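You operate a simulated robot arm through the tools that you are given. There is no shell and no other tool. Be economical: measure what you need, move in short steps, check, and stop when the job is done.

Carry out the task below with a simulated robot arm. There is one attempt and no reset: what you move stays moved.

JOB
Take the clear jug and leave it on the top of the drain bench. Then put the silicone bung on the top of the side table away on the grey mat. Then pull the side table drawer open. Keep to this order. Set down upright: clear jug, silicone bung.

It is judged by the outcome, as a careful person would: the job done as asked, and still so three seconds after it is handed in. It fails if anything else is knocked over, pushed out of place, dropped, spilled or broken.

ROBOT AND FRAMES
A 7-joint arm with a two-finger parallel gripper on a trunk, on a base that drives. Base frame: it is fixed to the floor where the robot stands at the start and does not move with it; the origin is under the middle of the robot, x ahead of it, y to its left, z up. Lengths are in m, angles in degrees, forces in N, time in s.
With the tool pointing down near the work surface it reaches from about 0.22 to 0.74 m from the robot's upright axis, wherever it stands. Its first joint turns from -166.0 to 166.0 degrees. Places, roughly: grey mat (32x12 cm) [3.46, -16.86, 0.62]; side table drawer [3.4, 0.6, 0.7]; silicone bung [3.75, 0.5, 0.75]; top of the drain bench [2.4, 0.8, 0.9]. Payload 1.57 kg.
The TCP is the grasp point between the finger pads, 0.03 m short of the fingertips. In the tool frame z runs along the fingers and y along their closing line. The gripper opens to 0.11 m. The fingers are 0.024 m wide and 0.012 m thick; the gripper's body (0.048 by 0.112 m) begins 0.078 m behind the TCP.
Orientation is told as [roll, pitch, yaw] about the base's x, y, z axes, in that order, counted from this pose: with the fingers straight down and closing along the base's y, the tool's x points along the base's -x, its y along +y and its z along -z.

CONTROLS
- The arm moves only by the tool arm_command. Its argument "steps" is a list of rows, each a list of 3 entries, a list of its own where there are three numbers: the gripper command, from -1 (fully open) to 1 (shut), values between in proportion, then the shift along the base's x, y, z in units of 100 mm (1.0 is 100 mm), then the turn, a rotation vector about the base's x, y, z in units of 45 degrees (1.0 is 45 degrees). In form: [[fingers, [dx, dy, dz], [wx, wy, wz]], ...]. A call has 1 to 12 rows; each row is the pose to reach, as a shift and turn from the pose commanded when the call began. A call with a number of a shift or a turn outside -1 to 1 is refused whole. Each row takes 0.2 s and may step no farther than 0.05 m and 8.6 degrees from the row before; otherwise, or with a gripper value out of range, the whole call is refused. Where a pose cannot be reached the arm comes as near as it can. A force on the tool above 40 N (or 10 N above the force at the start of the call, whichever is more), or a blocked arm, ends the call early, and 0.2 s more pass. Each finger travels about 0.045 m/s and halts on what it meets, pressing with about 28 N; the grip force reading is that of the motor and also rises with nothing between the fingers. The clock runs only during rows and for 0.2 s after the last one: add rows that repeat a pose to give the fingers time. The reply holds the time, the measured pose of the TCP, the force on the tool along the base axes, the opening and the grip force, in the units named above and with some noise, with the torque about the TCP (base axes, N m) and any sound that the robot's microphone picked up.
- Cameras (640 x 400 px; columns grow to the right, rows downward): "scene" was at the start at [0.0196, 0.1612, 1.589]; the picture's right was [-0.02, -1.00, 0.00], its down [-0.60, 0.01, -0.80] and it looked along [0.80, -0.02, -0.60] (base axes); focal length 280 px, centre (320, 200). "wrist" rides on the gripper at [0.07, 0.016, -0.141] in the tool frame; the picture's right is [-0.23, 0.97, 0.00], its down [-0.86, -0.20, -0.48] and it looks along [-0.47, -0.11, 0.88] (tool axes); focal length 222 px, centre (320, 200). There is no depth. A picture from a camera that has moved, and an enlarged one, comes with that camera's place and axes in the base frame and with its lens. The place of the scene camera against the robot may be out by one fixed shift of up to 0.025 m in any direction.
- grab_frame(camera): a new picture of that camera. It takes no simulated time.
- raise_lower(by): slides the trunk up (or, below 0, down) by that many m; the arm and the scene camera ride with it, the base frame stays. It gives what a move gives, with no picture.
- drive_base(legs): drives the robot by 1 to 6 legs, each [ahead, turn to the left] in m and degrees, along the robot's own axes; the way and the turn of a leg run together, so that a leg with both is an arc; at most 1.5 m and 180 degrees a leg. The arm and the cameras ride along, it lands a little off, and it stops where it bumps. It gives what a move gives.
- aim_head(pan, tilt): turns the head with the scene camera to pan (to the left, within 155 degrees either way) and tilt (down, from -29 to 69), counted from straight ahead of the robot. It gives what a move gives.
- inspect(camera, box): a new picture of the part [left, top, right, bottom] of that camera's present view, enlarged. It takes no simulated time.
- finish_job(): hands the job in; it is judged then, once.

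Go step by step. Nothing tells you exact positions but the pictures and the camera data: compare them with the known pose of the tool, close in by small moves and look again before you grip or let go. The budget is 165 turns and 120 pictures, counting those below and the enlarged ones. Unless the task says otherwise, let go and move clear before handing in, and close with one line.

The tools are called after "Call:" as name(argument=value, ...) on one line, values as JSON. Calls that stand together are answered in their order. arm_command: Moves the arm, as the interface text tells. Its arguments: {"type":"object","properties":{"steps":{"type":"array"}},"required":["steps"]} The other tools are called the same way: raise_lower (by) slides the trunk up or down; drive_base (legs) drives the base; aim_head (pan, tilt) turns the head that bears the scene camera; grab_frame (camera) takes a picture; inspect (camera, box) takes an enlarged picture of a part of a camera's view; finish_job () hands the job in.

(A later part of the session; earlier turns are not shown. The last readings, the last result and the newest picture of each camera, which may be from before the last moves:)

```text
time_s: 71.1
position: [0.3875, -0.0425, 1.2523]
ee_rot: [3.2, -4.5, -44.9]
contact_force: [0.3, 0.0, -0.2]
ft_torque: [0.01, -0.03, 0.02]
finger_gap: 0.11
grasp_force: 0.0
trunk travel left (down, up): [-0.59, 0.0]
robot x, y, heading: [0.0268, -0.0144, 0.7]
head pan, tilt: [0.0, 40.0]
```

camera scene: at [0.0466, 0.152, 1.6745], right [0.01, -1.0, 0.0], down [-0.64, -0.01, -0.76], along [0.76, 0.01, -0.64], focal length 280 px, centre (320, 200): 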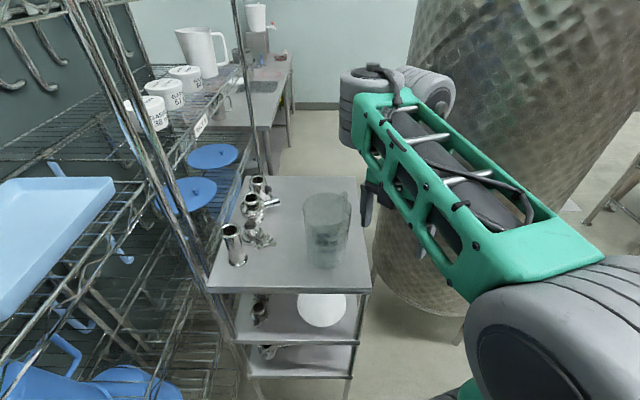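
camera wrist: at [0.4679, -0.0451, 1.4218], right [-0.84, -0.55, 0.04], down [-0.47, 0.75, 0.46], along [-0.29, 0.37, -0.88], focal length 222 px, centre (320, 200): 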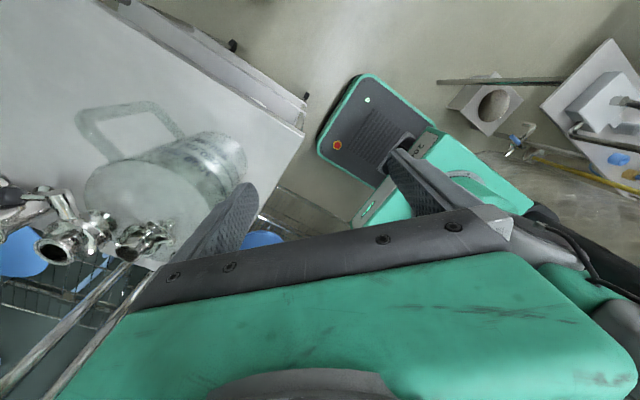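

Unwound. I now level the tool and raise further to clear the rim.

Call:
arm_command(steps=[[-1, [0, 0, 0.3], [0.07, 0.07, 0]], [-1, [0, 0, 0.6], [0.07, 0.07, 0]], [-1, [0, 0, 0.9], [0.07, 0.07, 0]]])

Call:
grab_frame(camera="wrist")

Call:
grab_frame(camera="scene")

```text
time_s: 71.9
position: [0.3906, -0.0444, 1.2967]
ee_rot: [3.1, -0.1, -44.9]
contact_force: [-0.3, -0.5, 0.1]
ft_torque: [0.04, 0.03, 0.01]
finger_gap: 0.11
grasp_force: 0.1
out of reach, approached as far as the arm can: row 2, 3
trunk travel left (down, up): [-0.59, 0.0]
robot x, y, heading: [0.0249, -0.0087, 0.2]
head pan, tilt: [0.0, 40.0]
```

```text
88 pictures are left
camera wrist: at [0.3491, 0.0123, 1.4382], right [0.85, 0.53, 0.05], down [0.45, -0.76, 0.47], along [0.29, -0.37, -0.88], focal length 222 px, centre (320, 200)
```

wrist: 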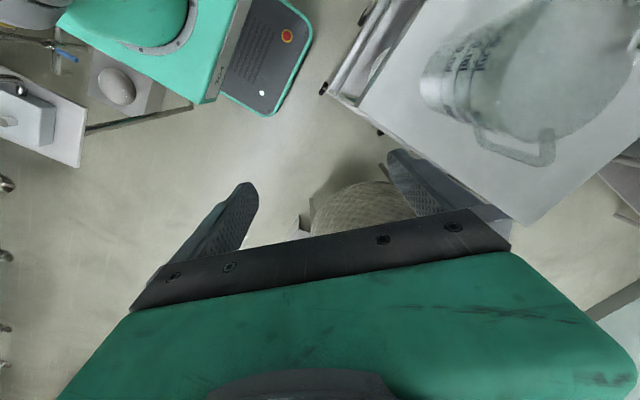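

```text
87 pictures are left
camera scene: at [0.0435, 0.1503, 1.6748], right [0.01, -1.0, 0.0], down [-0.64, 0.0, -0.77], along [0.77, 0.01, -0.64], focal length 280 px, centre (320, 200)
```

scene: 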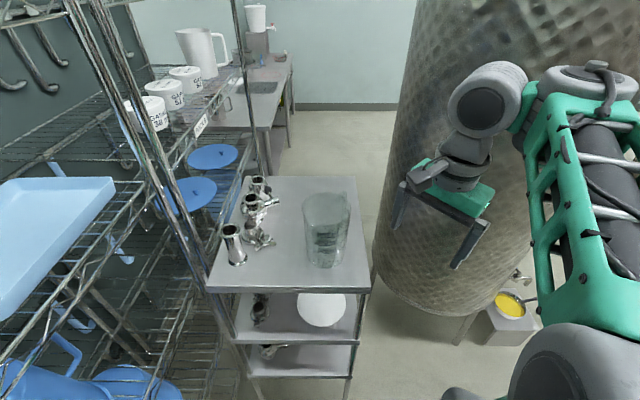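

The jug axis comes out at about (0.528, 0.11) from the two wrist views. I'll test whether a larger radius gives more height.

Call:
arm_command(steps=[[-1, [0.2, 0.1, 0.2], [0, 0, 0]], [-1, [0.5, 0.25, 0.4], [0, 0, 0]], [-1, [0.7, 0.4, 0.6], [0, 0, 0]], [-1, [0.7, 0.4, 0.8], [0, 0, 0]]])

```text
time_s: 72.9
position: [0.4686, -0.0064, 1.361]
ee_rot: [-0.3, -3.9, -37.7]
contact_force: [2.0, -5.7, 0.7]
ft_torque: [0.61, 0.3, -0.24]
finger_gap: 0.1099
grasp_force: 0.0
out of reach, approached as far as the arm can: row 1, 2, 3, 4
trunk travel left (down, up): [-0.59, 0.0]
robot x, y, heading: [0.03, -0.0116, 0.5]
head pan, tilt: [0.0, 40.0]
```

There's height now, but a 5.7 N force appears. I'll look to see what is touching.

Call:
grab_frame(camera="scene")

Call:
grab_frame(camera="wrist")

```text
86 pictures are left
camera scene: at [0.0407, 0.1546, 1.6744], right [0.01, -1.0, 0.0], down [-0.64, -0.01, -0.77], along [0.77, 0.01, -0.64], focal length 280 px, centre (320, 200)
```

scene: 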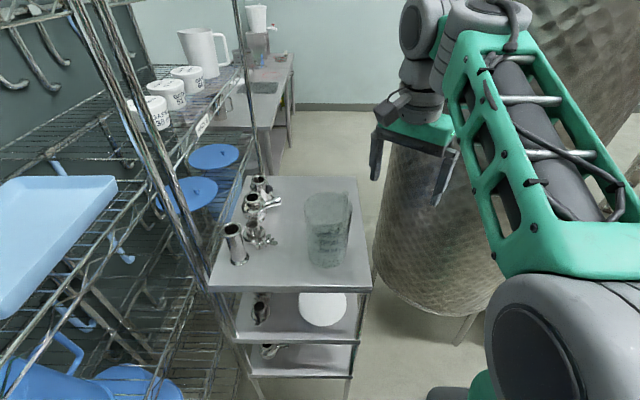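

```text
85 pictures are left
camera wrist: at [0.418, 0.0559, 1.4973], right [0.78, 0.63, 0.01], down [0.53, -0.66, 0.54], along [0.35, -0.41, -0.84], focal length 222 px, centre (320, 200)
```

wrist: 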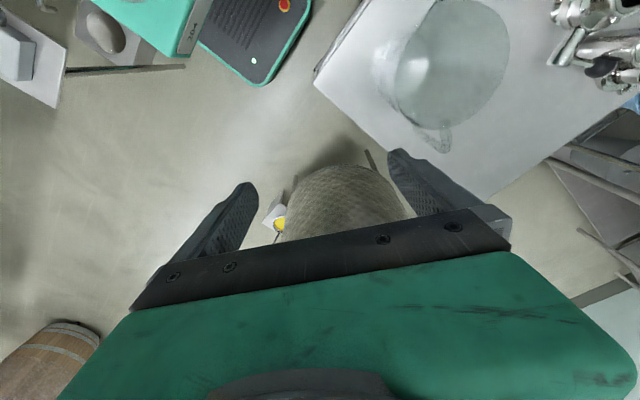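

No visible contact, so it was likely a transient. I hold and level the tool.

Call:
arm_command(steps=[[-1, [0, 0, 0], [0.05, 0, -0.08]], [-1, [0, 0, 0], [0.1, 0.01, -0.16]], [-1, [0, 0, 0], [0.1, 0.01, -0.16]]])

```text
time_s: 73.7
position: [0.461, -0.0037, 1.3776]
ee_rot: [5.8, 3.6, -52.1]
contact_force: [0.0, -0.5, 0.2]
ft_torque: [0.02, -0.02, -0.02]
finger_gap: 0.1099
grasp_force: 0.1
trunk travel left (down, up): [-0.59, 0.0]
robot x, y, heading: [0.0231, -0.013, 0.5]
head pan, tilt: [0.0, 40.0]
```

The force is gone and the height is reachable. I'll restore the orientation and move toward the jug, staying above its rim.

Call:
arm_command(steps=[[-1, [0, 0, 0], [-0.1, 0, 0.16]], [-1, [0, 0.2, 0], [-0.1, 0, 0.16]], [-1, [0.1, 0.4, 0], [-0.1, 0, 0.16]], [-1, [0.1, 0.4, 0], [-0.1, 0, 0.16]]])

Call:
grab_frame(camera="wrist")

Call:
grab_frame(camera="scene")

```text
time_s: 74.7
position: [0.4712, 0.0364, 1.3749]
ee_rot: [2.8, 0.1, -45.0]
contact_force: [-0.2, 0.6, 0.4]
ft_torque: [0.02, 0.01, -0.01]
finger_gap: 0.1103
grasp_force: 0.1
trunk travel left (down, up): [-0.59, 0.0]
robot x, y, heading: [0.0283, -0.007, 0.4]
head pan, tilt: [0.0, 40.0]
```

```text
84 pictures are left
camera wrist: at [0.4298, 0.0922, 1.518], right [0.85, 0.53, 0.05], down [0.45, -0.76, 0.47], along [0.28, -0.37, -0.88], focal length 222 px, centre (320, 200)
```

wrist: 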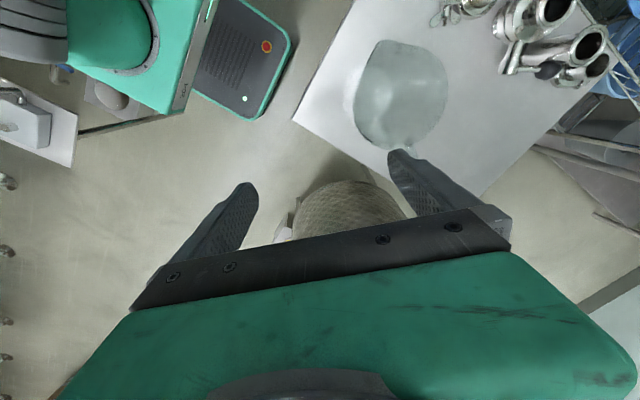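

```text
83 pictures are left
camera scene: at [0.0431, 0.1509, 1.6748], right [0.01, -1.0, 0.0], down [-0.64, -0.01, -0.77], along [0.77, 0.01, -0.64], focal length 280 px, centre (320, 200)
```

scene: 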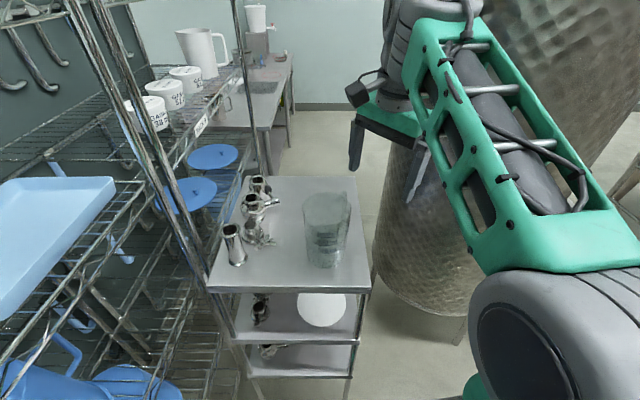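

The wrist camera is almost looking down into the jug, with the axis at about (0.522, 0.13). I'll move so the fingers straddle the wall at (0.484, 0.092), still above the rim, and look.

Call:
arm_command(steps=[[-1, [0.1, 0.3, 0], [0, 0, 0]], [-1, [0.13, 0.55, 0], [0, 0, 0]], [-1, [0.13, 0.55, -0.2], [0, 0, 0]], [-1, [0.13, 0.55, -0.2], [0, 0, 0]]])

Call:
grab_frame(camera="wrist")

Call:
inspect(camera="scene", box=[260, 90, 440, 290])

```text
time_s: 75.7
position: [0.4837, 0.091, 1.3563]
ee_rot: [2.8, 0.1, -44.9]
contact_force: [0.0, -0.7, 0.2]
ft_torque: [-0.02, -0.02, 0.02]
finger_gap: 0.1099
grasp_force: 0.1
trunk travel left (down, up): [-0.59, 0.0]
robot x, y, heading: [0.0285, -0.0091, 0.5]
head pan, tilt: [0.0, 40.0]
```

```text
82 pictures are left
camera wrist: at [0.443, 0.1472, 1.4976], right [0.85, 0.53, 0.05], down [0.45, -0.76, 0.47], along [0.28, -0.37, -0.88], focal length 222 px, centre (320, 200)
```

wrist: 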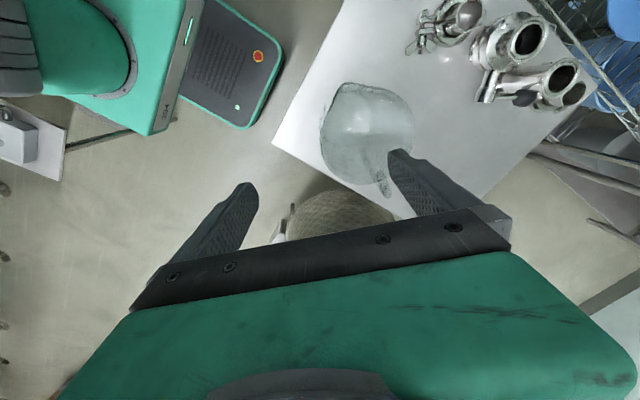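

```text
2.00 times, centred on (350, 190) of scene
camera zoom: at [0.0432, 0.151, 1.6747], right [0.01, -1.0, 0.0], down [-0.64, -0.01, -0.77], along [0.77, 0.01, -0.64], focal length 561 px, centre (260, 220)
```

zoom: 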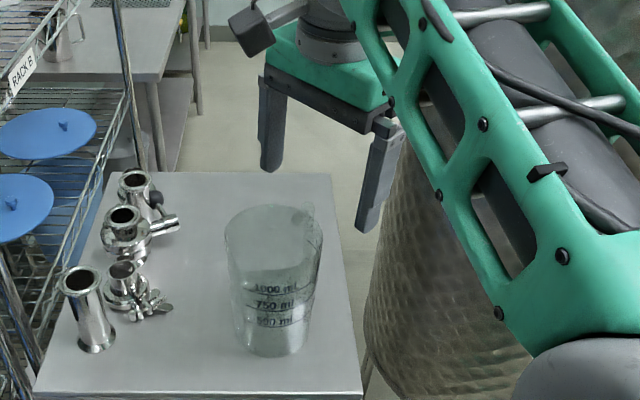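

Correcting by parallax, the jug axis is about (0.517, 0.142). I'll nudge the TCP to (0.478, 0.103) and descend partway so the fingertips just enter the rim region.

Call:
arm_command(steps=[[-1, [-0.06, 0.12, 0], [0, 0, 0]], [-1, [-0.06, 0.12, -0.25], [0, 0, 0]], [-1, [-0.06, 0.12, -0.5], [0, 0, 0]], [-1, [-0.06, 0.12, -0.65], [0, 0, 0]]])

Call:
grab_frame(camera="wrist")

Call:
inspect(camera="scene", box=[260, 120, 420, 280])

```text
time_s: 76.7
position: [0.4779, 0.1024, 1.2891]
ee_rot: [2.8, 0.2, -45.1]
contact_force: [-0.3, -0.6, -1.0]
ft_torque: [0.03, 0.0, 0.01]
finger_gap: 0.1101
grasp_force: 0.1
trunk travel left (down, up): [-0.59, 0.0]
robot x, y, heading: [0.0245, -0.0123, 0.6]
head pan, tilt: [0.0, 40.0]
```

```text
80 pictures are left
camera wrist: at [0.4373, 0.1587, 1.4318], right [0.85, 0.53, 0.05], down [0.45, -0.76, 0.47], along [0.28, -0.37, -0.88], focal length 222 px, centre (320, 200)
```

wrist: 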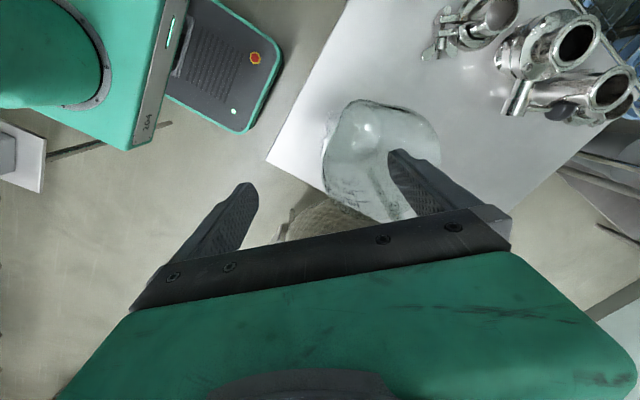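

```text
2.50 times, centred on (340, 200) of scene
camera zoom: at [0.0431, 0.151, 1.6748], right [0.01, -1.0, 0.0], down [-0.64, -0.01, -0.77], along [0.77, 0.01, -0.64], focal length 701 px, centre (270, 200)
```

zoom: 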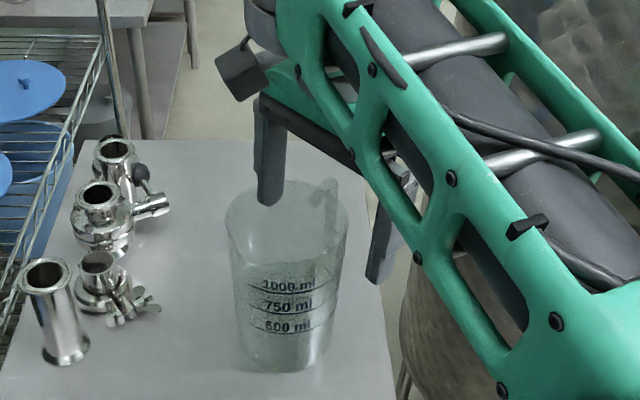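

The inner finger is over the opening slightly past centre, with the axis nearer (0.505, 0.13). I'll shift slightly back along the closing line and descend to the grip height.

Call:
arm_command(steps=[[-1, [-0.08, -0.1, 0], [0, 0, 0]], [-1, [-0.08, -0.1, -0.2], [0, 0, 0]], [-1, [-0.08, -0.1, -0.4], [0, 0, 0]], [-1, [-0.08, -0.1, -0.6], [0, 0, 0]], [-1, [-0.08, -0.1, -0.65], [0, 0, 0]]])

Call:
grab_frame(camera="wrist")

Call:
inspect(camera="scene", box=[260, 120, 420, 280])

```text
time_s: 77.9
position: [0.4695, 0.0927, 1.2249]
ee_rot: [2.7, 0.2, -44.9]
contact_force: [0.3, 0.8, -0.9]
ft_torque: [0.0, -0.01, 0.01]
finger_gap: 0.11
grasp_force: 0.1
trunk travel left (down, up): [-0.59, 0.0]
robot x, y, heading: [0.0282, -0.0127, 0.4]
head pan, tilt: [0.0, 40.0]
```

```text
78 pictures are left
camera wrist: at [0.4292, 0.1498, 1.3671], right [0.85, 0.53, 0.05], down [0.45, -0.76, 0.47], along [0.28, -0.37, -0.88], focal length 222 px, centre (320, 200)
```

wrist: 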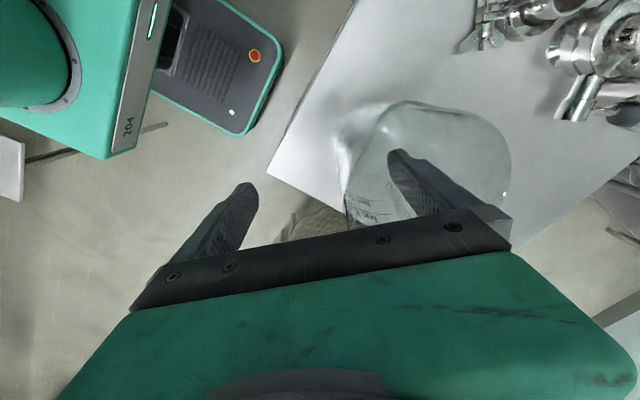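

```text
2.50 times, centred on (340, 200) of scene
camera zoom: at [0.0433, 0.1511, 1.6747], right [0.01, -1.0, 0.0], down [-0.64, -0.01, -0.77], along [0.77, 0.01, -0.64], focal length 701 px, centre (270, 200)
```

zoom: 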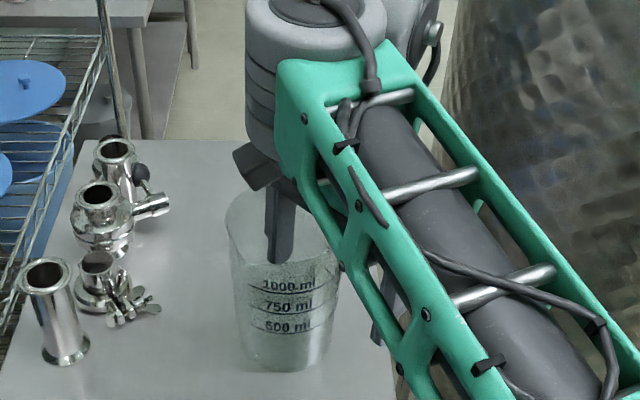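

The inner finger is inside the jug and the outer one is outside. I'll go 1 cm deeper and close gently.

Call:
arm_command(steps=[[-1, [0, 0, -0.1], [0, 0, 0]], [-0.5, [0, 0, -0.1], [0, 0, 0]], [0, [0, 0, -0.1], [0, 0, 0]], [0.4, [0, 0, -0.1], [0, 0, 0]], [0.8, [0, 0, -0.1], [0, 0, 0]], [1, [0, 0, -0.1], [0, 0, 0]], [1, [0, 0, -0.1], [0, 0, 0]], [1, [0, 0, -0.1], [0, 0, 0]], [1, [0, 0, -0.1], [0, 0, 0]], [1, [0, 0, -0.1], [0, 0, 0]]])

Call:
grab_frame(camera="wrist")

```text
time_s: 80.1
position: [0.4688, 0.0931, 1.2156]
ee_rot: [2.7, 0.2, -44.8]
contact_force: [-0.2, -0.6, -1.1]
ft_torque: [-0.12, 0.1, 0.0]
finger_gap: 0.0067
grasp_force: 26.1
trunk travel left (down, up): [-0.59, 0.0]
robot x, y, heading: [0.0283, -0.0138, 0.4]
head pan, tilt: [0.0, 40.0]
```

```text
76 pictures are left
camera wrist: at [0.4291, 0.1494, 1.3574], right [0.85, 0.53, 0.05], down [0.45, -0.76, 0.47], along [0.28, -0.37, -0.88], focal length 222 px, centre (320, 200)
```

wrist: 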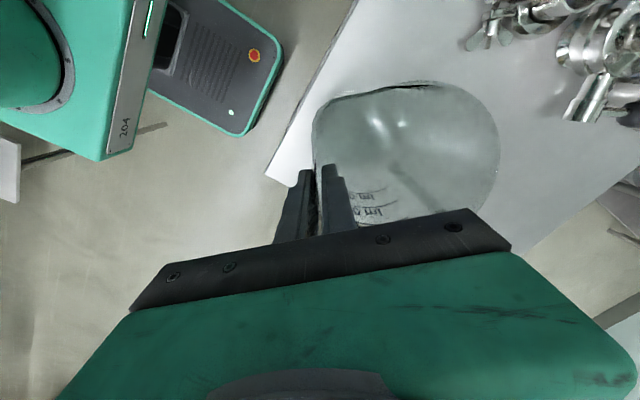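

The wall is gripped, with a 6.7 mm gap. I'll lift 3 cm slowly and read the load.

Call:
arm_command(steps=[[1, [0, 0, 0.05], [0, 0, 0]], [1, [0, 0, 0.12], [0, 0, 0]], [1, [0, 0, 0.2], [0, 0, 0]], [1, [0, 0, 0.3], [0, 0, 0]], [1, [0, 0, 0.3], [0, 0, 0]], [1, [0, 0, 0.3], [0, 0, 0]]])

Call:
inspect(camera="scene", box=[240, 120, 420, 300])

Call:
grab_frame(camera="wrist")

```text
time_s: 81.5
position: [0.4693, 0.0941, 1.2452]
ee_rot: [2.8, 0.2, -44.9]
contact_force: [0.9, -0.4, -0.7]
ft_torque: [-0.05, 0.04, -0.01]
finger_gap: 0.0057
grasp_force: 25.5
trunk travel left (down, up): [-0.59, 0.0]
robot x, y, heading: [0.0297, -0.0184, 0.5]
head pan, tilt: [0.0, 40.0]
```

```text
2.22 times, centred on (330, 210) of scene
camera zoom: at [0.0432, 0.151, 1.6747], right [0.01, -1.0, 0.0], down [-0.64, -0.01, -0.77], along [0.77, 0.01, -0.64], focal length 623 px, centre (298, 178)
```

zoom: 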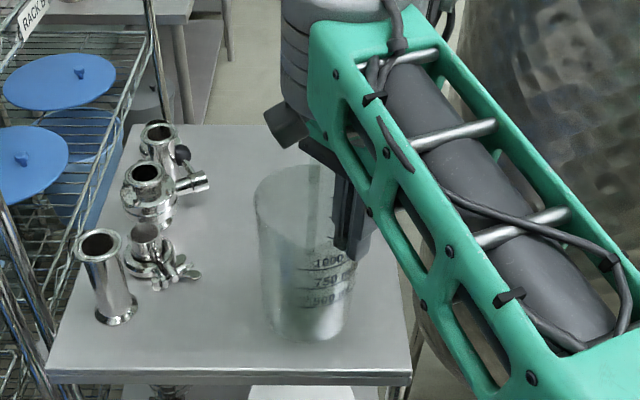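

```text
74 pictures are left
camera wrist: at [0.4293, 0.1497, 1.3872], right [0.85, 0.53, 0.05], down [0.45, -0.76, 0.47], along [0.28, -0.37, -0.88], focal length 222 px, centre (320, 200)
```

wrist: 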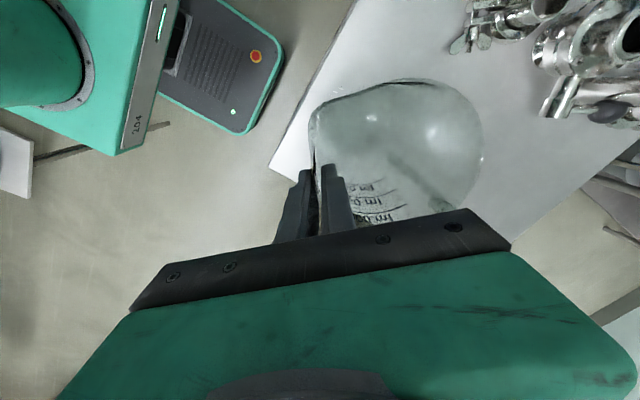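

The load reads near zero, so it's unclear whether the jug lifted or slipped. I'll lift another 3 cm and compare.

Call:
arm_command(steps=[[1, [0, 0, 0.1], [0, 0, 0]], [1, [0, 0, 0.2], [0, 0, 0]], [1, [0, 0, 0.3], [0, 0, 0]], [1, [0, 0, 0.3], [0, 0, 0]]])

Call:
inspect(camera="scene", box=[240, 120, 420, 300])

```text
time_s: 82.5
position: [0.4708, 0.0931, 1.2751]
ee_rot: [2.8, 0.2, -45.0]
contact_force: [0.6, -0.7, -0.9]
ft_torque: [-0.04, 0.03, 0.01]
finger_gap: 0.0057
grasp_force: 25.5
trunk travel left (down, up): [-0.59, 0.0]
robot x, y, heading: [0.0261, -0.0116, 0.4]
head pan, tilt: [0.0, 40.0]
```

```text
2.22 times, centred on (330, 210) of scene
camera zoom: at [0.0432, 0.151, 1.6747], right [0.01, -1.0, 0.0], down [-0.64, -0.01, -0.77], along [0.77, 0.01, -0.64], focal length 623 px, centre (298, 178)
```

zoom: 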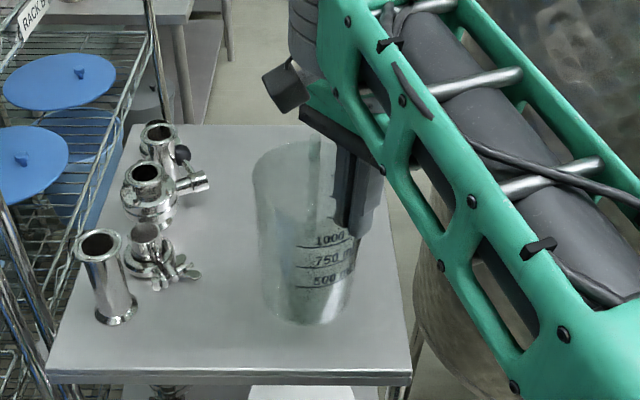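

The jug has lifted and hangs upright; it's light. I'll raise a bit more, pull it in toward the robot, then turn right.

Call:
arm_command(steps=[[1, [0, -0.1, 0.2], [0, 0, 0]], [1, [-0.1, -0.3, 0.3], [0, 0, 0]], [1, [-0.3, -0.5, 0.3], [0, 0, 0]], [1, [-0.5, -0.7, 0.3], [0, 0, 0]], [1, [-0.5, -0.9, 0.3], [0, 0, 0]]])

Call:
drive_base(legs=[[0, -72]])

Call:
grab_frame(camera="wrist")

Call:
grab_frame(camera="scene")

```text
time_s: 83.7
position: [0.4197, 0.0019, 1.3054]
ee_rot: [2.7, 0.2, -44.9]
contact_force: [0.2, 0.6, -1.7]
ft_torque: [-0.05, 0.06, 0.01]
finger_gap: 0.0053
grasp_force: 25.6
trunk travel left (down, up): [-0.59, 0.0]
robot x, y, heading: [0.025, -0.0136, 0.5]
head pan, tilt: [0.0, 40.0]
```

```text
time_s: 87.2
position: [0.1669, -0.3795, 1.3048]
ee_rot: [2.8, 0.2, -116.3]
contact_force: [-0.7, 1.5, -1.7]
ft_torque: [0.04, 0.06, 0.05]
finger_gap: 0.0053
grasp_force: 25.1
trunk travel left (down, up): [-0.59, 0.0]
robot x, y, heading: [0.0255, -0.0149, -71.0]
head pan, tilt: [0.0, 40.0]
```

```text
72 pictures are left
camera wrist: at [0.2074, -0.3209, 1.4476], right [0.77, -0.63, 0.05], down [-0.58, -0.67, 0.47], along [-0.26, -0.39, -0.88], focal length 222 px, centre (320, 200)
```

wrist: 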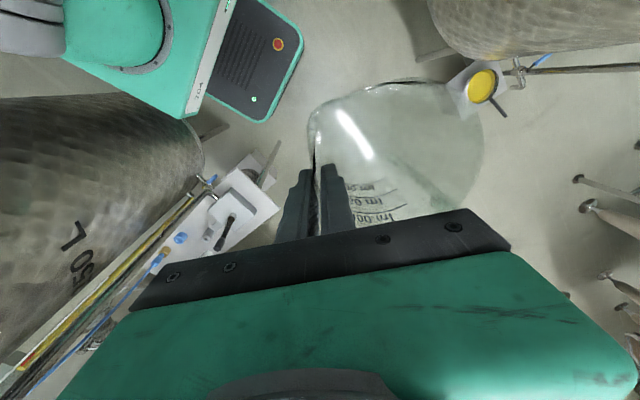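

```text
71 pictures are left
camera scene: at [0.1736, 0.0231, 1.6748], right [-0.94, -0.33, 0.0], down [-0.21, 0.61, -0.77], along [0.25, -0.72, -0.64], focal length 280 px, centre (320, 200)
```

scene: 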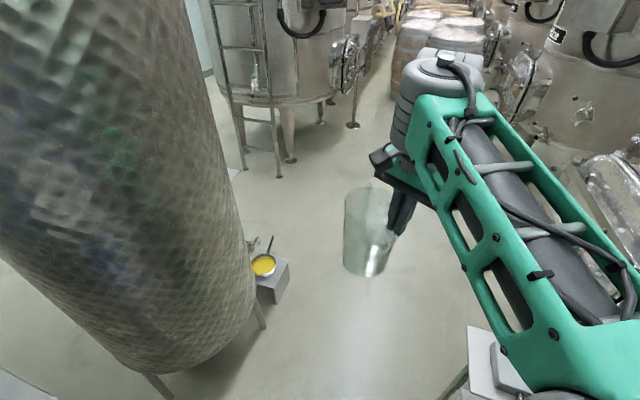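

The grip is steady. I'll drive out of the nook along this heading, then turn to face +x and look.

Call:
drive_base(legs=[[0.8, 0], [0.83, 0], [0, 71]])

Call:
aim_head(pan=0, tilt=25)

Call:
grab_frame(camera="scene")

Call:
aim_head(pan=50, tilt=25)

Call:
grab_frame(camera="scene")

```text
time_s: 98.6
position: [0.953, -1.5508, 1.3057]
ee_rot: [2.8, 0.3, -45.9]
contact_force: [-0.2, -0.3, -1.0]
ft_torque: [-0.04, 0.08, 0.01]
finger_gap: 0.0051
grasp_force: 25.1
trunk travel left (down, up): [-0.59, 0.0]
robot x, y, heading: [0.563, -1.5611, -0.5]
head pan, tilt: [0.0, 40.0]
```

```text
time_s: 99.3
position: [0.9518, -1.5487, 1.3055]
ee_rot: [2.9, 0.3, -45.9]
contact_force: [0.9, -0.4, -1.5]
ft_torque: [-0.07, 0.07, 0.02]
finger_gap: 0.005
grasp_force: 25.5
trunk travel left (down, up): [-0.59, 0.0]
robot x, y, heading: [0.5579, -1.5557, -0.5]
head pan, tilt: [0.0, 25.0]
```

```text
70 pictures are left
camera scene: at [0.5862, -1.3956, 1.698], right [-0.01, -1.0, 0.0], down [-0.42, 0.0, -0.91], along [0.91, -0.01, -0.42], focal length 280 px, centre (320, 200)
```

scene: 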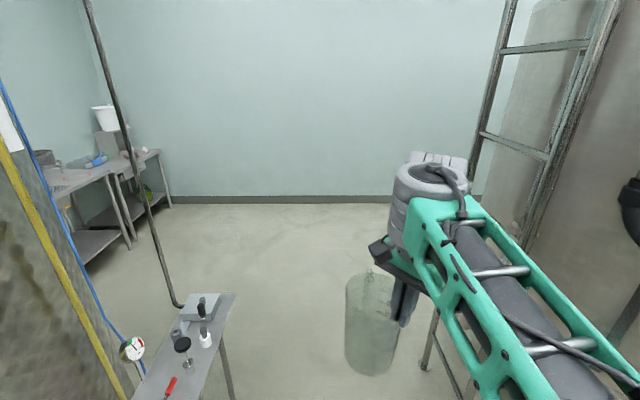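

```text
time_s: 100.5
position: [0.9531, -1.5497, 1.3052]
ee_rot: [2.8, 0.2, -45.9]
contact_force: [-0.3, 0.6, -1.6]
ft_torque: [-0.02, 0.06, 0.0]
finger_gap: 0.0048
grasp_force: 25.4
trunk travel left (down, up): [-0.59, 0.0]
robot x, y, heading: [0.5592, -1.5581, -0.4]
head pan, tilt: [50.0, 25.0]
```

```text
69 pictures are left
camera scene: at [0.554, -1.3248, 1.6981], right [0.76, -0.65, 0.0], down [-0.27, -0.32, -0.91], along [0.59, 0.69, -0.42], focal length 280 px, centre (320, 200)
```

scene: 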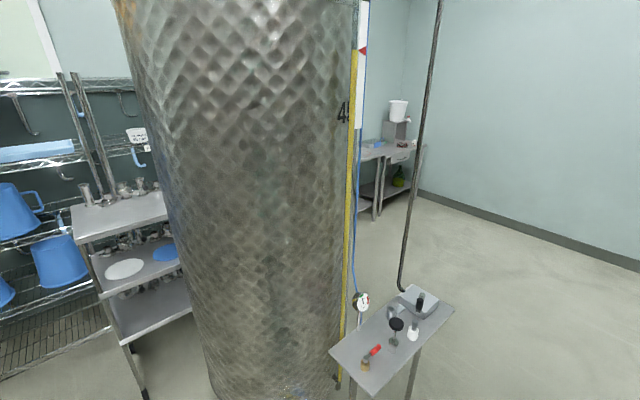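

The passage along y≈−1.55, between the tank's side table and the ladder, is clear. I'll drive ahead past it and turn left toward the benches.

Call:
drive_base(legs=[[1.0, 0], [0.8, 0], [0, 90]])

Call:
aim_head(pan=0, tilt=25)

Call:
grab_frame(camera="scene")

```text
time_s: 113.5
position: [2.3561, -1.1909, 1.3054]
ee_rot: [2.8, 0.1, 43.8]
contact_force: [-0.9, -0.5, -1.5]
ft_torque: [-0.05, -0.04, -0.01]
finger_gap: 0.0043
grasp_force: 24.7
trunk travel left (down, up): [-0.59, 0.0]
robot x, y, heading: [2.3626, -1.5814, 89.3]
head pan, tilt: [50.0, 25.0]
```

```text
time_s: 114.6
position: [2.3564, -1.1919, 1.3059]
ee_rot: [2.8, 0.1, 43.8]
contact_force: [0.1, -0.9, -1.8]
ft_torque: [-0.06, -0.04, 0.0]
finger_gap: 0.0045
grasp_force: 24.8
trunk travel left (down, up): [-0.59, 0.0]
robot x, y, heading: [2.3603, -1.5796, 89.1]
head pan, tilt: [0.0, 25.0]
```

```text
68 pictures are left
camera scene: at [2.2012, -1.5404, 1.6981], right [1.0, -0.01, 0.0], down [-0.01, -0.42, -0.91], along [0.01, 0.91, -0.42], focal length 280 px, centre (320, 200)
```

scene: 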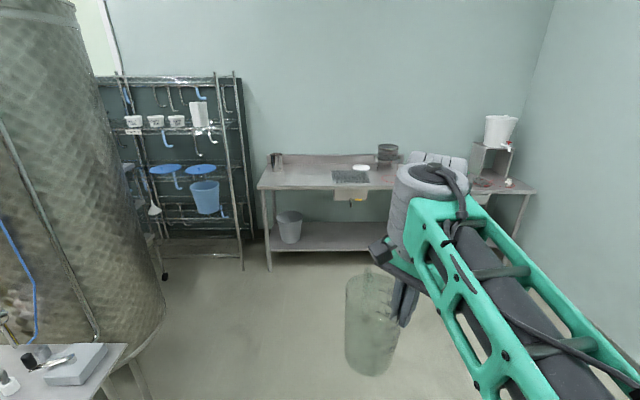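

The drain bench is ahead: front edge at y≈0.41, top at z≈0.9, with free space between the steel jug on the left and the drain grid. I'll drive up to it, aiming for the robot at about (2.14, −0.08).

Call:
drive_base(legs=[[0, 9], [1.0, 0], [0.5, 0], [0, -8]])

Call:
aim_head(pan=0, tilt=40)

Call:
grab_frame(camera="scene")

Call:
grab_frame(camera="wrist")

```text
time_s: 123.6
position: [2.1483, 0.2944, 1.3049]
ee_rot: [2.8, 0.2, 44.3]
contact_force: [0.9, -0.2, -0.7]
ft_torque: [-0.05, -0.02, 0.0]
finger_gap: 0.0042
grasp_force: 25.8
trunk travel left (down, up): [-0.59, 0.0]
robot x, y, heading: [2.1595, -0.0996, 89.6]
head pan, tilt: [0.0, 25.0]
```

```text
time_s: 124.4
position: [2.1481, 0.2949, 1.3053]
ee_rot: [2.8, 0.3, 44.3]
contact_force: [-0.6, -0.6, -1.1]
ft_torque: [-0.09, -0.03, 0.04]
finger_gap: 0.004
grasp_force: 24.5
trunk travel left (down, up): [-0.59, 0.0]
robot x, y, heading: [2.1593, -0.0972, 89.7]
head pan, tilt: [0.0, 40.0]
```

```text
67 pictures are left
camera scene: at [1.9962, -0.0627, 1.6748], right [1.0, -0.01, 0.0], down [0.0, -0.64, -0.77], along [0.0, 0.77, -0.64], focal length 280 px, centre (320, 200)
```

scene: 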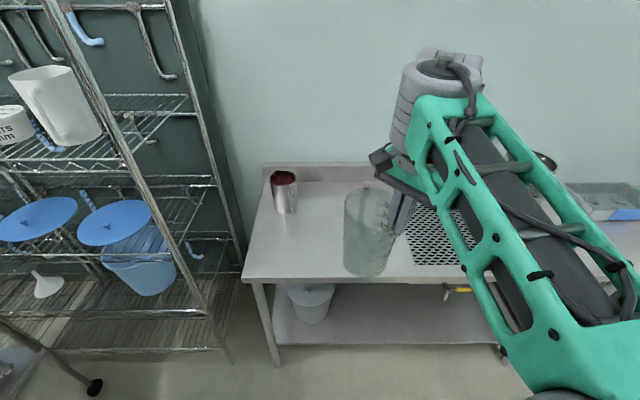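

```text
66 pictures are left
camera wrist: at [2.0937, 0.255, 1.4475], right [-0.52, 0.86, 0.05], down [0.77, 0.44, 0.47], along [0.38, 0.28, -0.88], focal length 222 px, centre (320, 200)
```

wrist: 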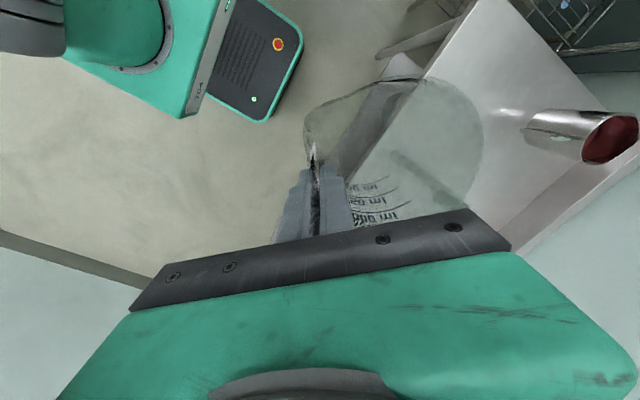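

The bench top spans y≈0.45–1.0. I'll set the jug at about (2.10, 0.65): drive 0.12 m closer, then extend the arm and lower the trunk.

Call:
drive_base(legs=[[0.12, 0]])

Call:
arm_command(steps=[[1, [0, 0.3, 0], [0, 0, 0]], [1, [0, 0.6, 0], [0, 0, 0]], [1, [0, 0.9, 0], [0, 0, 0]]])

Call:
arm_command(steps=[[1, [0, 0.3, 0], [0, 0, 0]], [1, [0, 0.6, 0], [0, 0, 0]], [1, [0, 0.9, 0], [0, 0, 0]], [1, [0, 1.0, 0], [0, 0, 0]]])

Call:
raise_lower(by=-0.18)

Call:
grab_frame(camera="scene")

Call:
grab_frame(camera="wrist")

```text
time_s: 125.6
position: [2.1481, 0.4162, 1.3052]
ee_rot: [2.7, 0.3, 44.3]
contact_force: [0.5, 0.4, -1.9]
ft_torque: [-0.08, -0.09, 0.01]
finger_gap: 0.0041
grasp_force: 25.3
trunk travel left (down, up): [-0.59, 0.0]
robot x, y, heading: [2.161, 0.0235, 89.5]
head pan, tilt: [0.0, 40.0]
```

```text
time_s: 126.4
position: [2.149, 0.5073, 1.3052]
ee_rot: [2.8, 0.3, 44.3]
contact_force: [0.3, 1.2, -1.5]
ft_torque: [-0.03, -0.07, 0.01]
finger_gap: 0.0041
grasp_force: 24.3
trunk travel left (down, up): [-0.59, 0.0]
robot x, y, heading: [2.1598, 0.0189, 89.6]
head pan, tilt: [0.0, 40.0]
```

```text
time_s: 127.4
position: [2.1493, 0.6064, 1.3043]
ee_rot: [2.7, 0.3, 44.3]
contact_force: [-0.7, 0.4, -0.9]
ft_torque: [-0.07, -0.06, -0.01]
finger_gap: 0.0042
grasp_force: 24.9
trunk travel left (down, up): [-0.59, 0.0]
robot x, y, heading: [2.1627, 0.0212, 89.6]
head pan, tilt: [0.0, 40.0]
```

```text
time_s: 129.4
position: [2.1495, 0.6052, 1.126]
ee_rot: [2.8, 0.1, 44.4]
contact_force: [0.1, 0.2, -1.6]
ft_torque: [-0.06, -0.07, 0.0]
finger_gap: 0.0041
grasp_force: 24.8
trunk travel left (down, up): [-0.41, 0.18]
robot x, y, heading: [2.1597, 0.0212, 89.8]
head pan, tilt: [0.0, 40.0]
```

```text
65 pictures are left
camera scene: at [1.9969, 0.0573, 1.4948], right [1.0, -0.01, 0.0], down [0.0, -0.64, -0.77], along [0.0, 0.77, -0.64], focal length 280 px, centre (320, 200)
```

scene: 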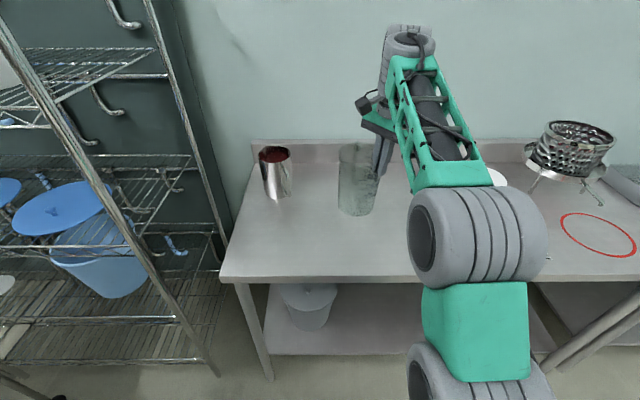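

```text
64 pictures are left
camera wrist: at [2.0949, 0.5648, 1.2676], right [-0.52, 0.86, 0.05], down [0.77, 0.44, 0.47], along [0.38, 0.28, -0.88], focal length 222 px, centre (320, 200)
```

wrist: 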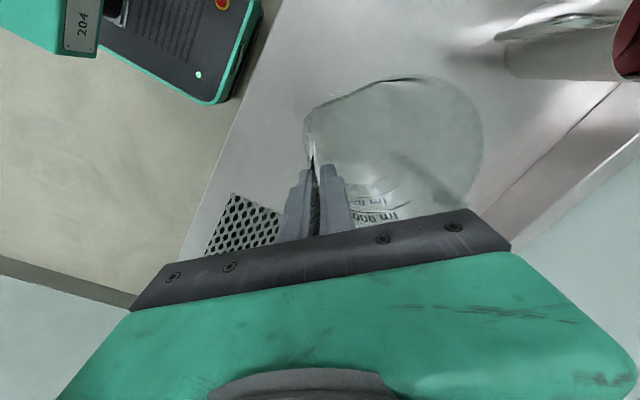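

The jug is above free bench, clear of the steel jug and the drain grid. I lower it in small steps watching the force.

Call:
arm_command(steps=[[1, [0, 0, -0.15], [0, 0, 0]], [1, [0, 0, -0.3], [0, 0, 0]], [1, [0, 0, -0.45], [0, 0, 0]], [1, [0, 0, -0.5], [0, 0, 0]], [1, [0, 0, -0.55], [0, 0, 0]], [1, [0, 0, -0.6], [0, 0, 0]]])

Call:
inspect(camera="scene", box=[240, 120, 440, 280])

```text
time_s: 130.8
position: [2.1493, 0.6048, 1.0665]
ee_rot: [2.7, 0.1, 44.2]
contact_force: [-0.7, -0.1, -1.1]
ft_torque: [-0.03, -0.03, -0.02]
finger_gap: 0.0043
grasp_force: 25.0
trunk travel left (down, up): [-0.41, 0.18]
robot x, y, heading: [2.1576, 0.0254, 89.5]
head pan, tilt: [0.0, 40.0]
```

```text
2.50 times, centred on (340, 200) of scene
camera zoom: at [1.9969, 0.0574, 1.4947], right [1.0, -0.01, 0.0], down [0.0, -0.64, -0.77], along [0.0, 0.77, -0.64], focal length 701 px, centre (270, 200)
```

zoom: 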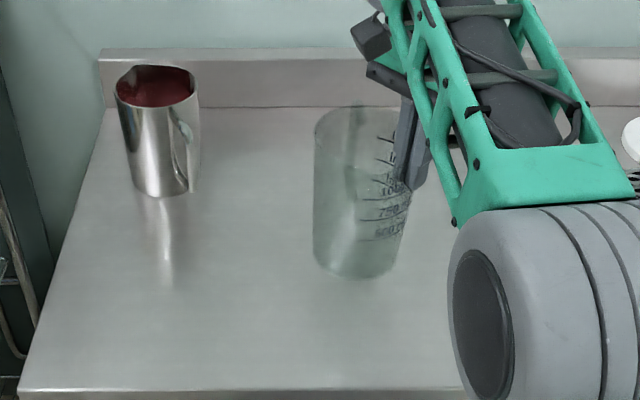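

No contact yet. I continue down in 5 mm steps.

Call:
arm_command(steps=[[1, [0, 0, -0.05], [0, 0, 0]], [1, [0, 0, -0.1], [0, 0, 0]], [1, [0, 0, -0.15], [0, 0, 0]], [1, [0, 0, -0.2], [0, 0, 0]], [1, [0, 0, -0.2], [0, 0, 0]]])

Call:
inspect(camera="scene", box=[240, 120, 440, 280])

```text
time_s: 132.0
position: [2.1488, 0.6058, 1.0456]
ee_rot: [2.7, 0.2, 44.3]
contact_force: [-0.3, 0.1, -1.4]
ft_torque: [-0.07, -0.05, 0.01]
finger_gap: 0.0042
grasp_force: 25.3
trunk travel left (down, up): [-0.41, 0.18]
robot x, y, heading: [2.1574, 0.022, 89.7]
head pan, tilt: [0.0, 40.0]
```

```text
2.50 times, centred on (340, 200) of scene
camera zoom: at [1.9969, 0.0574, 1.4947], right [1.0, -0.01, 0.0], down [0.0, -0.64, -0.77], along [0.0, 0.77, -0.64], focal length 701 px, centre (270, 200)
```

zoom: 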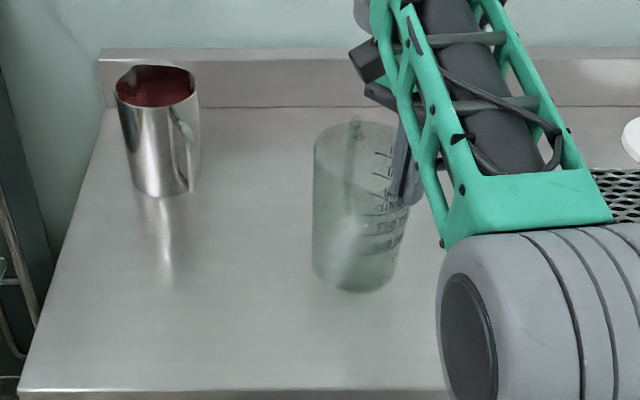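

Call:
arm_command(steps=[[1, [0, 0, -0.05], [0, 0, 0]], [1, [0, 0, -0.1], [0, 0, 0]], [1, [0, 0, -0.15], [0, 0, 0]], [1, [0, 0, -0.15], [0, 0, 0]]])

Call:
arm_command(steps=[[1, [0, 0, -0.05], [0, 0, 0]], [1, [0, 0, -0.1], [0, 0, 0]], [1, [0, 0, -0.1], [0, 0, 0]]])

Call:
inspect(camera="scene", box=[240, 120, 440, 280])

```text
time_s: 133.0
position: [2.1497, 0.6047, 1.0302]
ee_rot: [2.8, 0.2, 44.3]
contact_force: [-0.1, 0.5, -1.5]
ft_torque: [-0.05, -0.07, -0.01]
finger_gap: 0.0042
grasp_force: 25.4
trunk travel left (down, up): [-0.41, 0.18]
robot x, y, heading: [2.1577, 0.0199, 89.6]
head pan, tilt: [0.0, 40.0]
```

```text
time_s: 133.8
position: [2.1494, 0.6055, 1.0194]
ee_rot: [2.6, 0.2, 44.4]
contact_force: [0.3, -0.3, -2.5]
ft_torque: [-0.07, -0.02, 0.02]
finger_gap: 0.0038
grasp_force: 25.1
trunk travel left (down, up): [-0.41, 0.18]
robot x, y, heading: [2.1576, 0.0233, 89.7]
head pan, tilt: [0.0, 40.0]
```

```text
2.50 times, centred on (340, 200) of scene
camera zoom: at [1.9969, 0.0574, 1.4947], right [1.0, -0.01, 0.0], down [0.0, -0.64, -0.77], along [0.0, 0.77, -0.64], focal length 701 px, centre (270, 200)
```

zoom: 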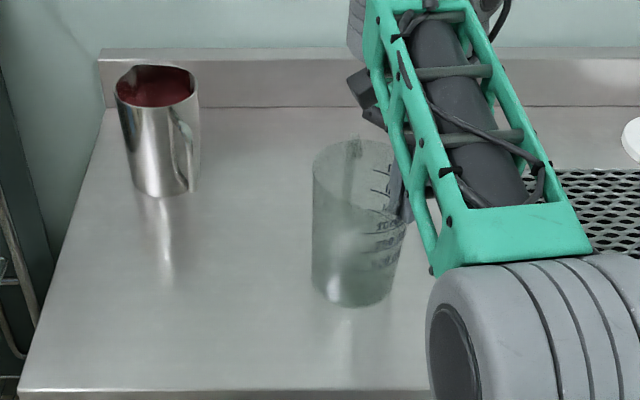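

Call:
arm_command(steps=[[1, [0, 0, -0.04], [0, 0, 0]], [1, [0, 0, -0.08], [0, 0, 0]], [1, [0, 0, -0.08], [0, 0, 0]]])

Call:
arm_command(steps=[[1, [0, 0, -0.04], [0, 0, 0]], [1, [0, 0, -0.08], [0, 0, 0]], [1, [0, 0, -0.08], [0, 0, 0]]])

Call:
inspect(camera="scene", box=[240, 120, 440, 280])

```text
time_s: 134.6
position: [2.1485, 0.6042, 1.0141]
ee_rot: [2.9, 0.1, 44.3]
contact_force: [-0.8, -4.8, 21.6]
ft_torque: [-0.16, -0.07, -0.11]
finger_gap: 0.0032
grasp_force: 24.1
trunk travel left (down, up): [-0.41, 0.18]
robot x, y, heading: [2.159, 0.0242, 89.6]
head pan, tilt: [0.0, 40.0]
```

```text
time_s: 135.4
position: [2.1493, 0.6046, 1.0049]
ee_rot: [2.8, 0.2, 44.3]
contact_force: [-2.2, -0.8, 20.2]
ft_torque: [0.15, 0.18, 0.04]
finger_gap: 0.0024
grasp_force: 23.3
trunk travel left (down, up): [-0.41, 0.18]
robot x, y, heading: [2.1553, 0.022, 89.3]
head pan, tilt: [0.0, 40.0]
```

```text
2.50 times, centred on (340, 200) of scene
camera zoom: at [1.9967, 0.0555, 1.4948], right [1.0, -0.01, 0.0], down [0.0, -0.64, -0.77], along [0.0, 0.77, -0.64], focal length 701 px, centre (270, 200)
```

zoom: 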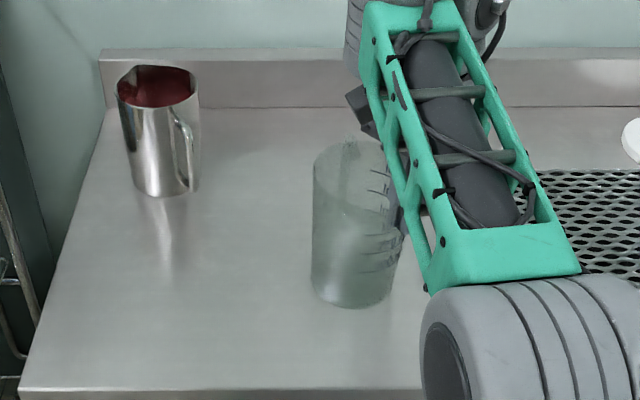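

Contact is made; the jug rests on the bench. I'll ease up slightly and open the fingers.

Call:
arm_command(steps=[[1, [0, 0, 0.03], [0, 0, 0]], [0.8, [0, 0, 0.03], [0, 0, 0]], [0.6, [0, 0, 0.03], [0, 0, 0]], [0.3, [0, 0, 0.03], [0, 0, 0]], [0, [0, 0, 0.03], [0, 0, 0]], [-0.1, [0, 0, 0.03], [0, 0, 0]], [-0.1, [0, 0, 0.03], [0, 0, 0]], [-0.1, [0, 0, 0.03], [0, 0, 0]]])

Call:
grab_frame(camera="wrist")

```text
time_s: 137.2
position: [2.1491, 0.6059, 1.0083]
ee_rot: [2.6, 0.2, 44.4]
contact_force: [-0.2, 0.6, -1.2]
ft_torque: [0.05, -0.02, -0.02]
finger_gap: 0.0603
grasp_force: 0.0
trunk travel left (down, up): [-0.41, 0.18]
robot x, y, heading: [2.1586, 0.0229, 89.7]
head pan, tilt: [0.0, 40.0]
```

```text
59 pictures are left
camera wrist: at [2.0948, 0.5648, 1.1499], right [-0.52, 0.86, 0.05], down [0.77, 0.44, 0.46], along [0.38, 0.28, -0.88], focal length 222 px, centre (320, 200)
```

wrist: 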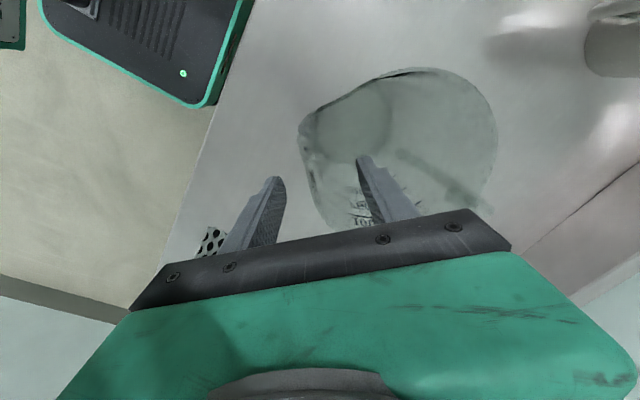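

The jug is released and stands free. I raise the trunk straight up to clear the rim, then pull back.

Call:
raise_lower(by=0.17)

Call:
drive_base(legs=[[-0.45, 0]])

Call:
aim_head(pan=-15, tilt=25)

Call:
grab_frame(camera="scene")

```text
time_s: 139.2
position: [2.1491, 0.6058, 1.179]
ee_rot: [2.6, 0.2, 44.3]
contact_force: [0.6, -1.1, -0.4]
ft_torque: [-0.04, 0.01, -0.03]
finger_gap: 0.0607
grasp_force: 0.2
trunk travel left (down, up): [-0.58, 0.01]
robot x, y, heading: [2.1576, 0.0223, 89.7]
head pan, tilt: [0.0, 40.0]
```

```text
time_s: 141.9
position: [2.1454, 0.1498, 1.1782]
ee_rot: [2.8, 0.2, 44.5]
contact_force: [0.1, -0.2, 0.5]
ft_torque: [0.03, 0.0, 0.02]
finger_gap: 0.0605
grasp_force: 0.1
trunk travel left (down, up): [-0.58, 0.01]
robot x, y, heading: [2.1571, -0.4339, 89.5]
head pan, tilt: [0.0, 40.0]
```

```text
time_s: 142.7
position: [2.1448, 0.1505, 1.1762]
ee_rot: [2.8, 0.1, 44.4]
contact_force: [0.0, -0.3, 0.2]
ft_torque: [-0.03, -0.01, -0.01]
finger_gap: 0.0605
grasp_force: 0.1
trunk travel left (down, up): [-0.58, 0.01]
robot x, y, heading: [2.1549, -0.4349, 89.8]
head pan, tilt: [-15.0, 25.0]
```

```text
58 pictures are left
camera scene: at [2.0183, -0.3954, 1.688], right [0.96, -0.26, 0.0], down [-0.11, -0.41, -0.91], along [0.24, 0.87, -0.42], focal length 280 px, centre (320, 200)
```

scene: 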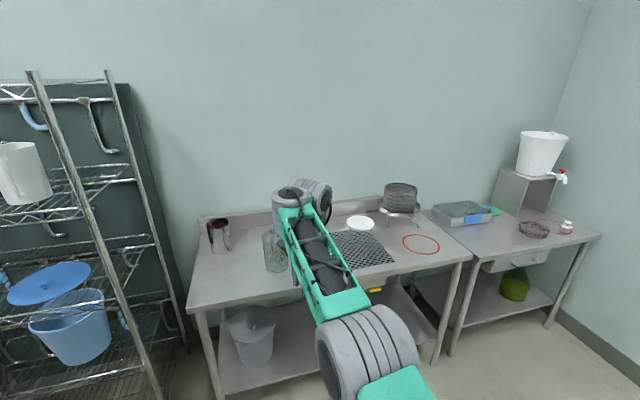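

The jug stands on the bench. The side table is to its right, with a drawer and the small white bung near its right side. I'll retract the arm and drive to x≈3.5, then face the table.

Call:
arm_command(steps=[[0, [0, -0.4, 0], [0, 0, 0]], [0, [0, -0.8, 0], [0, 0, 0]], [0, [0, -1.0, 0], [0, 0, 0]]])

Call:
arm_command(steps=[[0, [0, -0.4, 0], [0, 0, 0]], [0, [0, -0.8, 0], [0, 0, 0]], [0, [0, -1.0, 0], [0, 0, 0]]])

Call:
drive_base(legs=[[0, -90], [1.3, 0], [0, 90]])

Call:
aim_head(pan=-5, tilt=32)

Call:
grab_frame(camera="scene")

```text
time_s: 143.5
position: [2.1477, 0.0492, 1.1772]
ee_rot: [2.6, 0.3, 44.5]
contact_force: [0.4, -0.3, 0.2]
ft_torque: [0.02, -0.02, -0.03]
finger_gap: 0.055
grasp_force: 0.0
trunk travel left (down, up): [-0.58, 0.01]
robot x, y, heading: [2.157, -0.4336, 89.8]
head pan, tilt: [-15.0, 25.0]
```

```text
time_s: 144.4
position: [2.1533, -0.0541, 1.1227]
ee_rot: [-5.4, 5.2, 42.8]
contact_force: [0.0, -0.1, -0.5]
ft_torque: [-0.05, 0.0, -0.02]
finger_gap: 0.055
grasp_force: 0.0
trunk travel left (down, up): [-0.58, 0.01]
robot x, y, heading: [2.1557, -0.4358, 89.6]
head pan, tilt: [-15.0, 25.0]
stopped in row 3: the arm was blocked; the commanded pose is now the measured one
```

```text
time_s: 158.6
position: [3.4411, -0.0725, 1.1255]
ee_rot: [-5.3, 5.1, 43.3]
contact_force: [-0.4, -0.9, -1.1]
ft_torque: [0.02, 0.0, 0.01]
finger_gap: 0.0551
grasp_force: 0.0
trunk travel left (down, up): [-0.58, 0.01]
robot x, y, heading: [3.4493, -0.453, 90.5]
head pan, tilt: [-15.0, 25.0]
```

```text
time_s: 159.3
position: [3.4419, -0.0709, 1.1252]
ee_rot: [-5.5, 5.1, 43.2]
contact_force: [0.0, 0.0, 0.2]
ft_torque: [0.0, 0.02, -0.02]
finger_gap: 0.0549
grasp_force: 0.0
trunk travel left (down, up): [-0.58, 0.01]
robot x, y, heading: [3.4473, -0.4487, 90.5]
head pan, tilt: [-5.0, 32.0]
```

```text
57 pictures are left
camera scene: at [3.2938, -0.4136, 1.677], right [1.0, -0.08, 0.0], down [-0.04, -0.53, -0.85], along [0.07, 0.85, -0.53], focal length 280 px, centre (320, 200)
```

scene: 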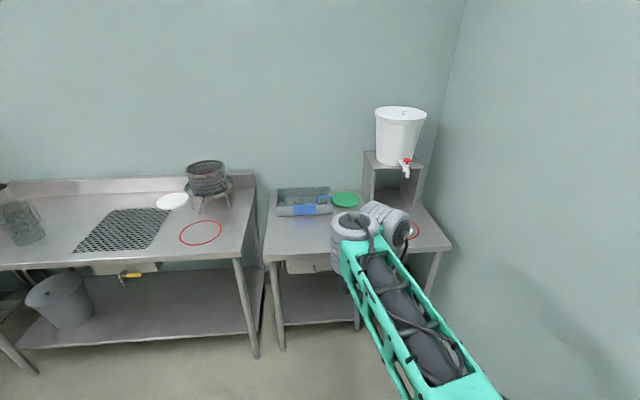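

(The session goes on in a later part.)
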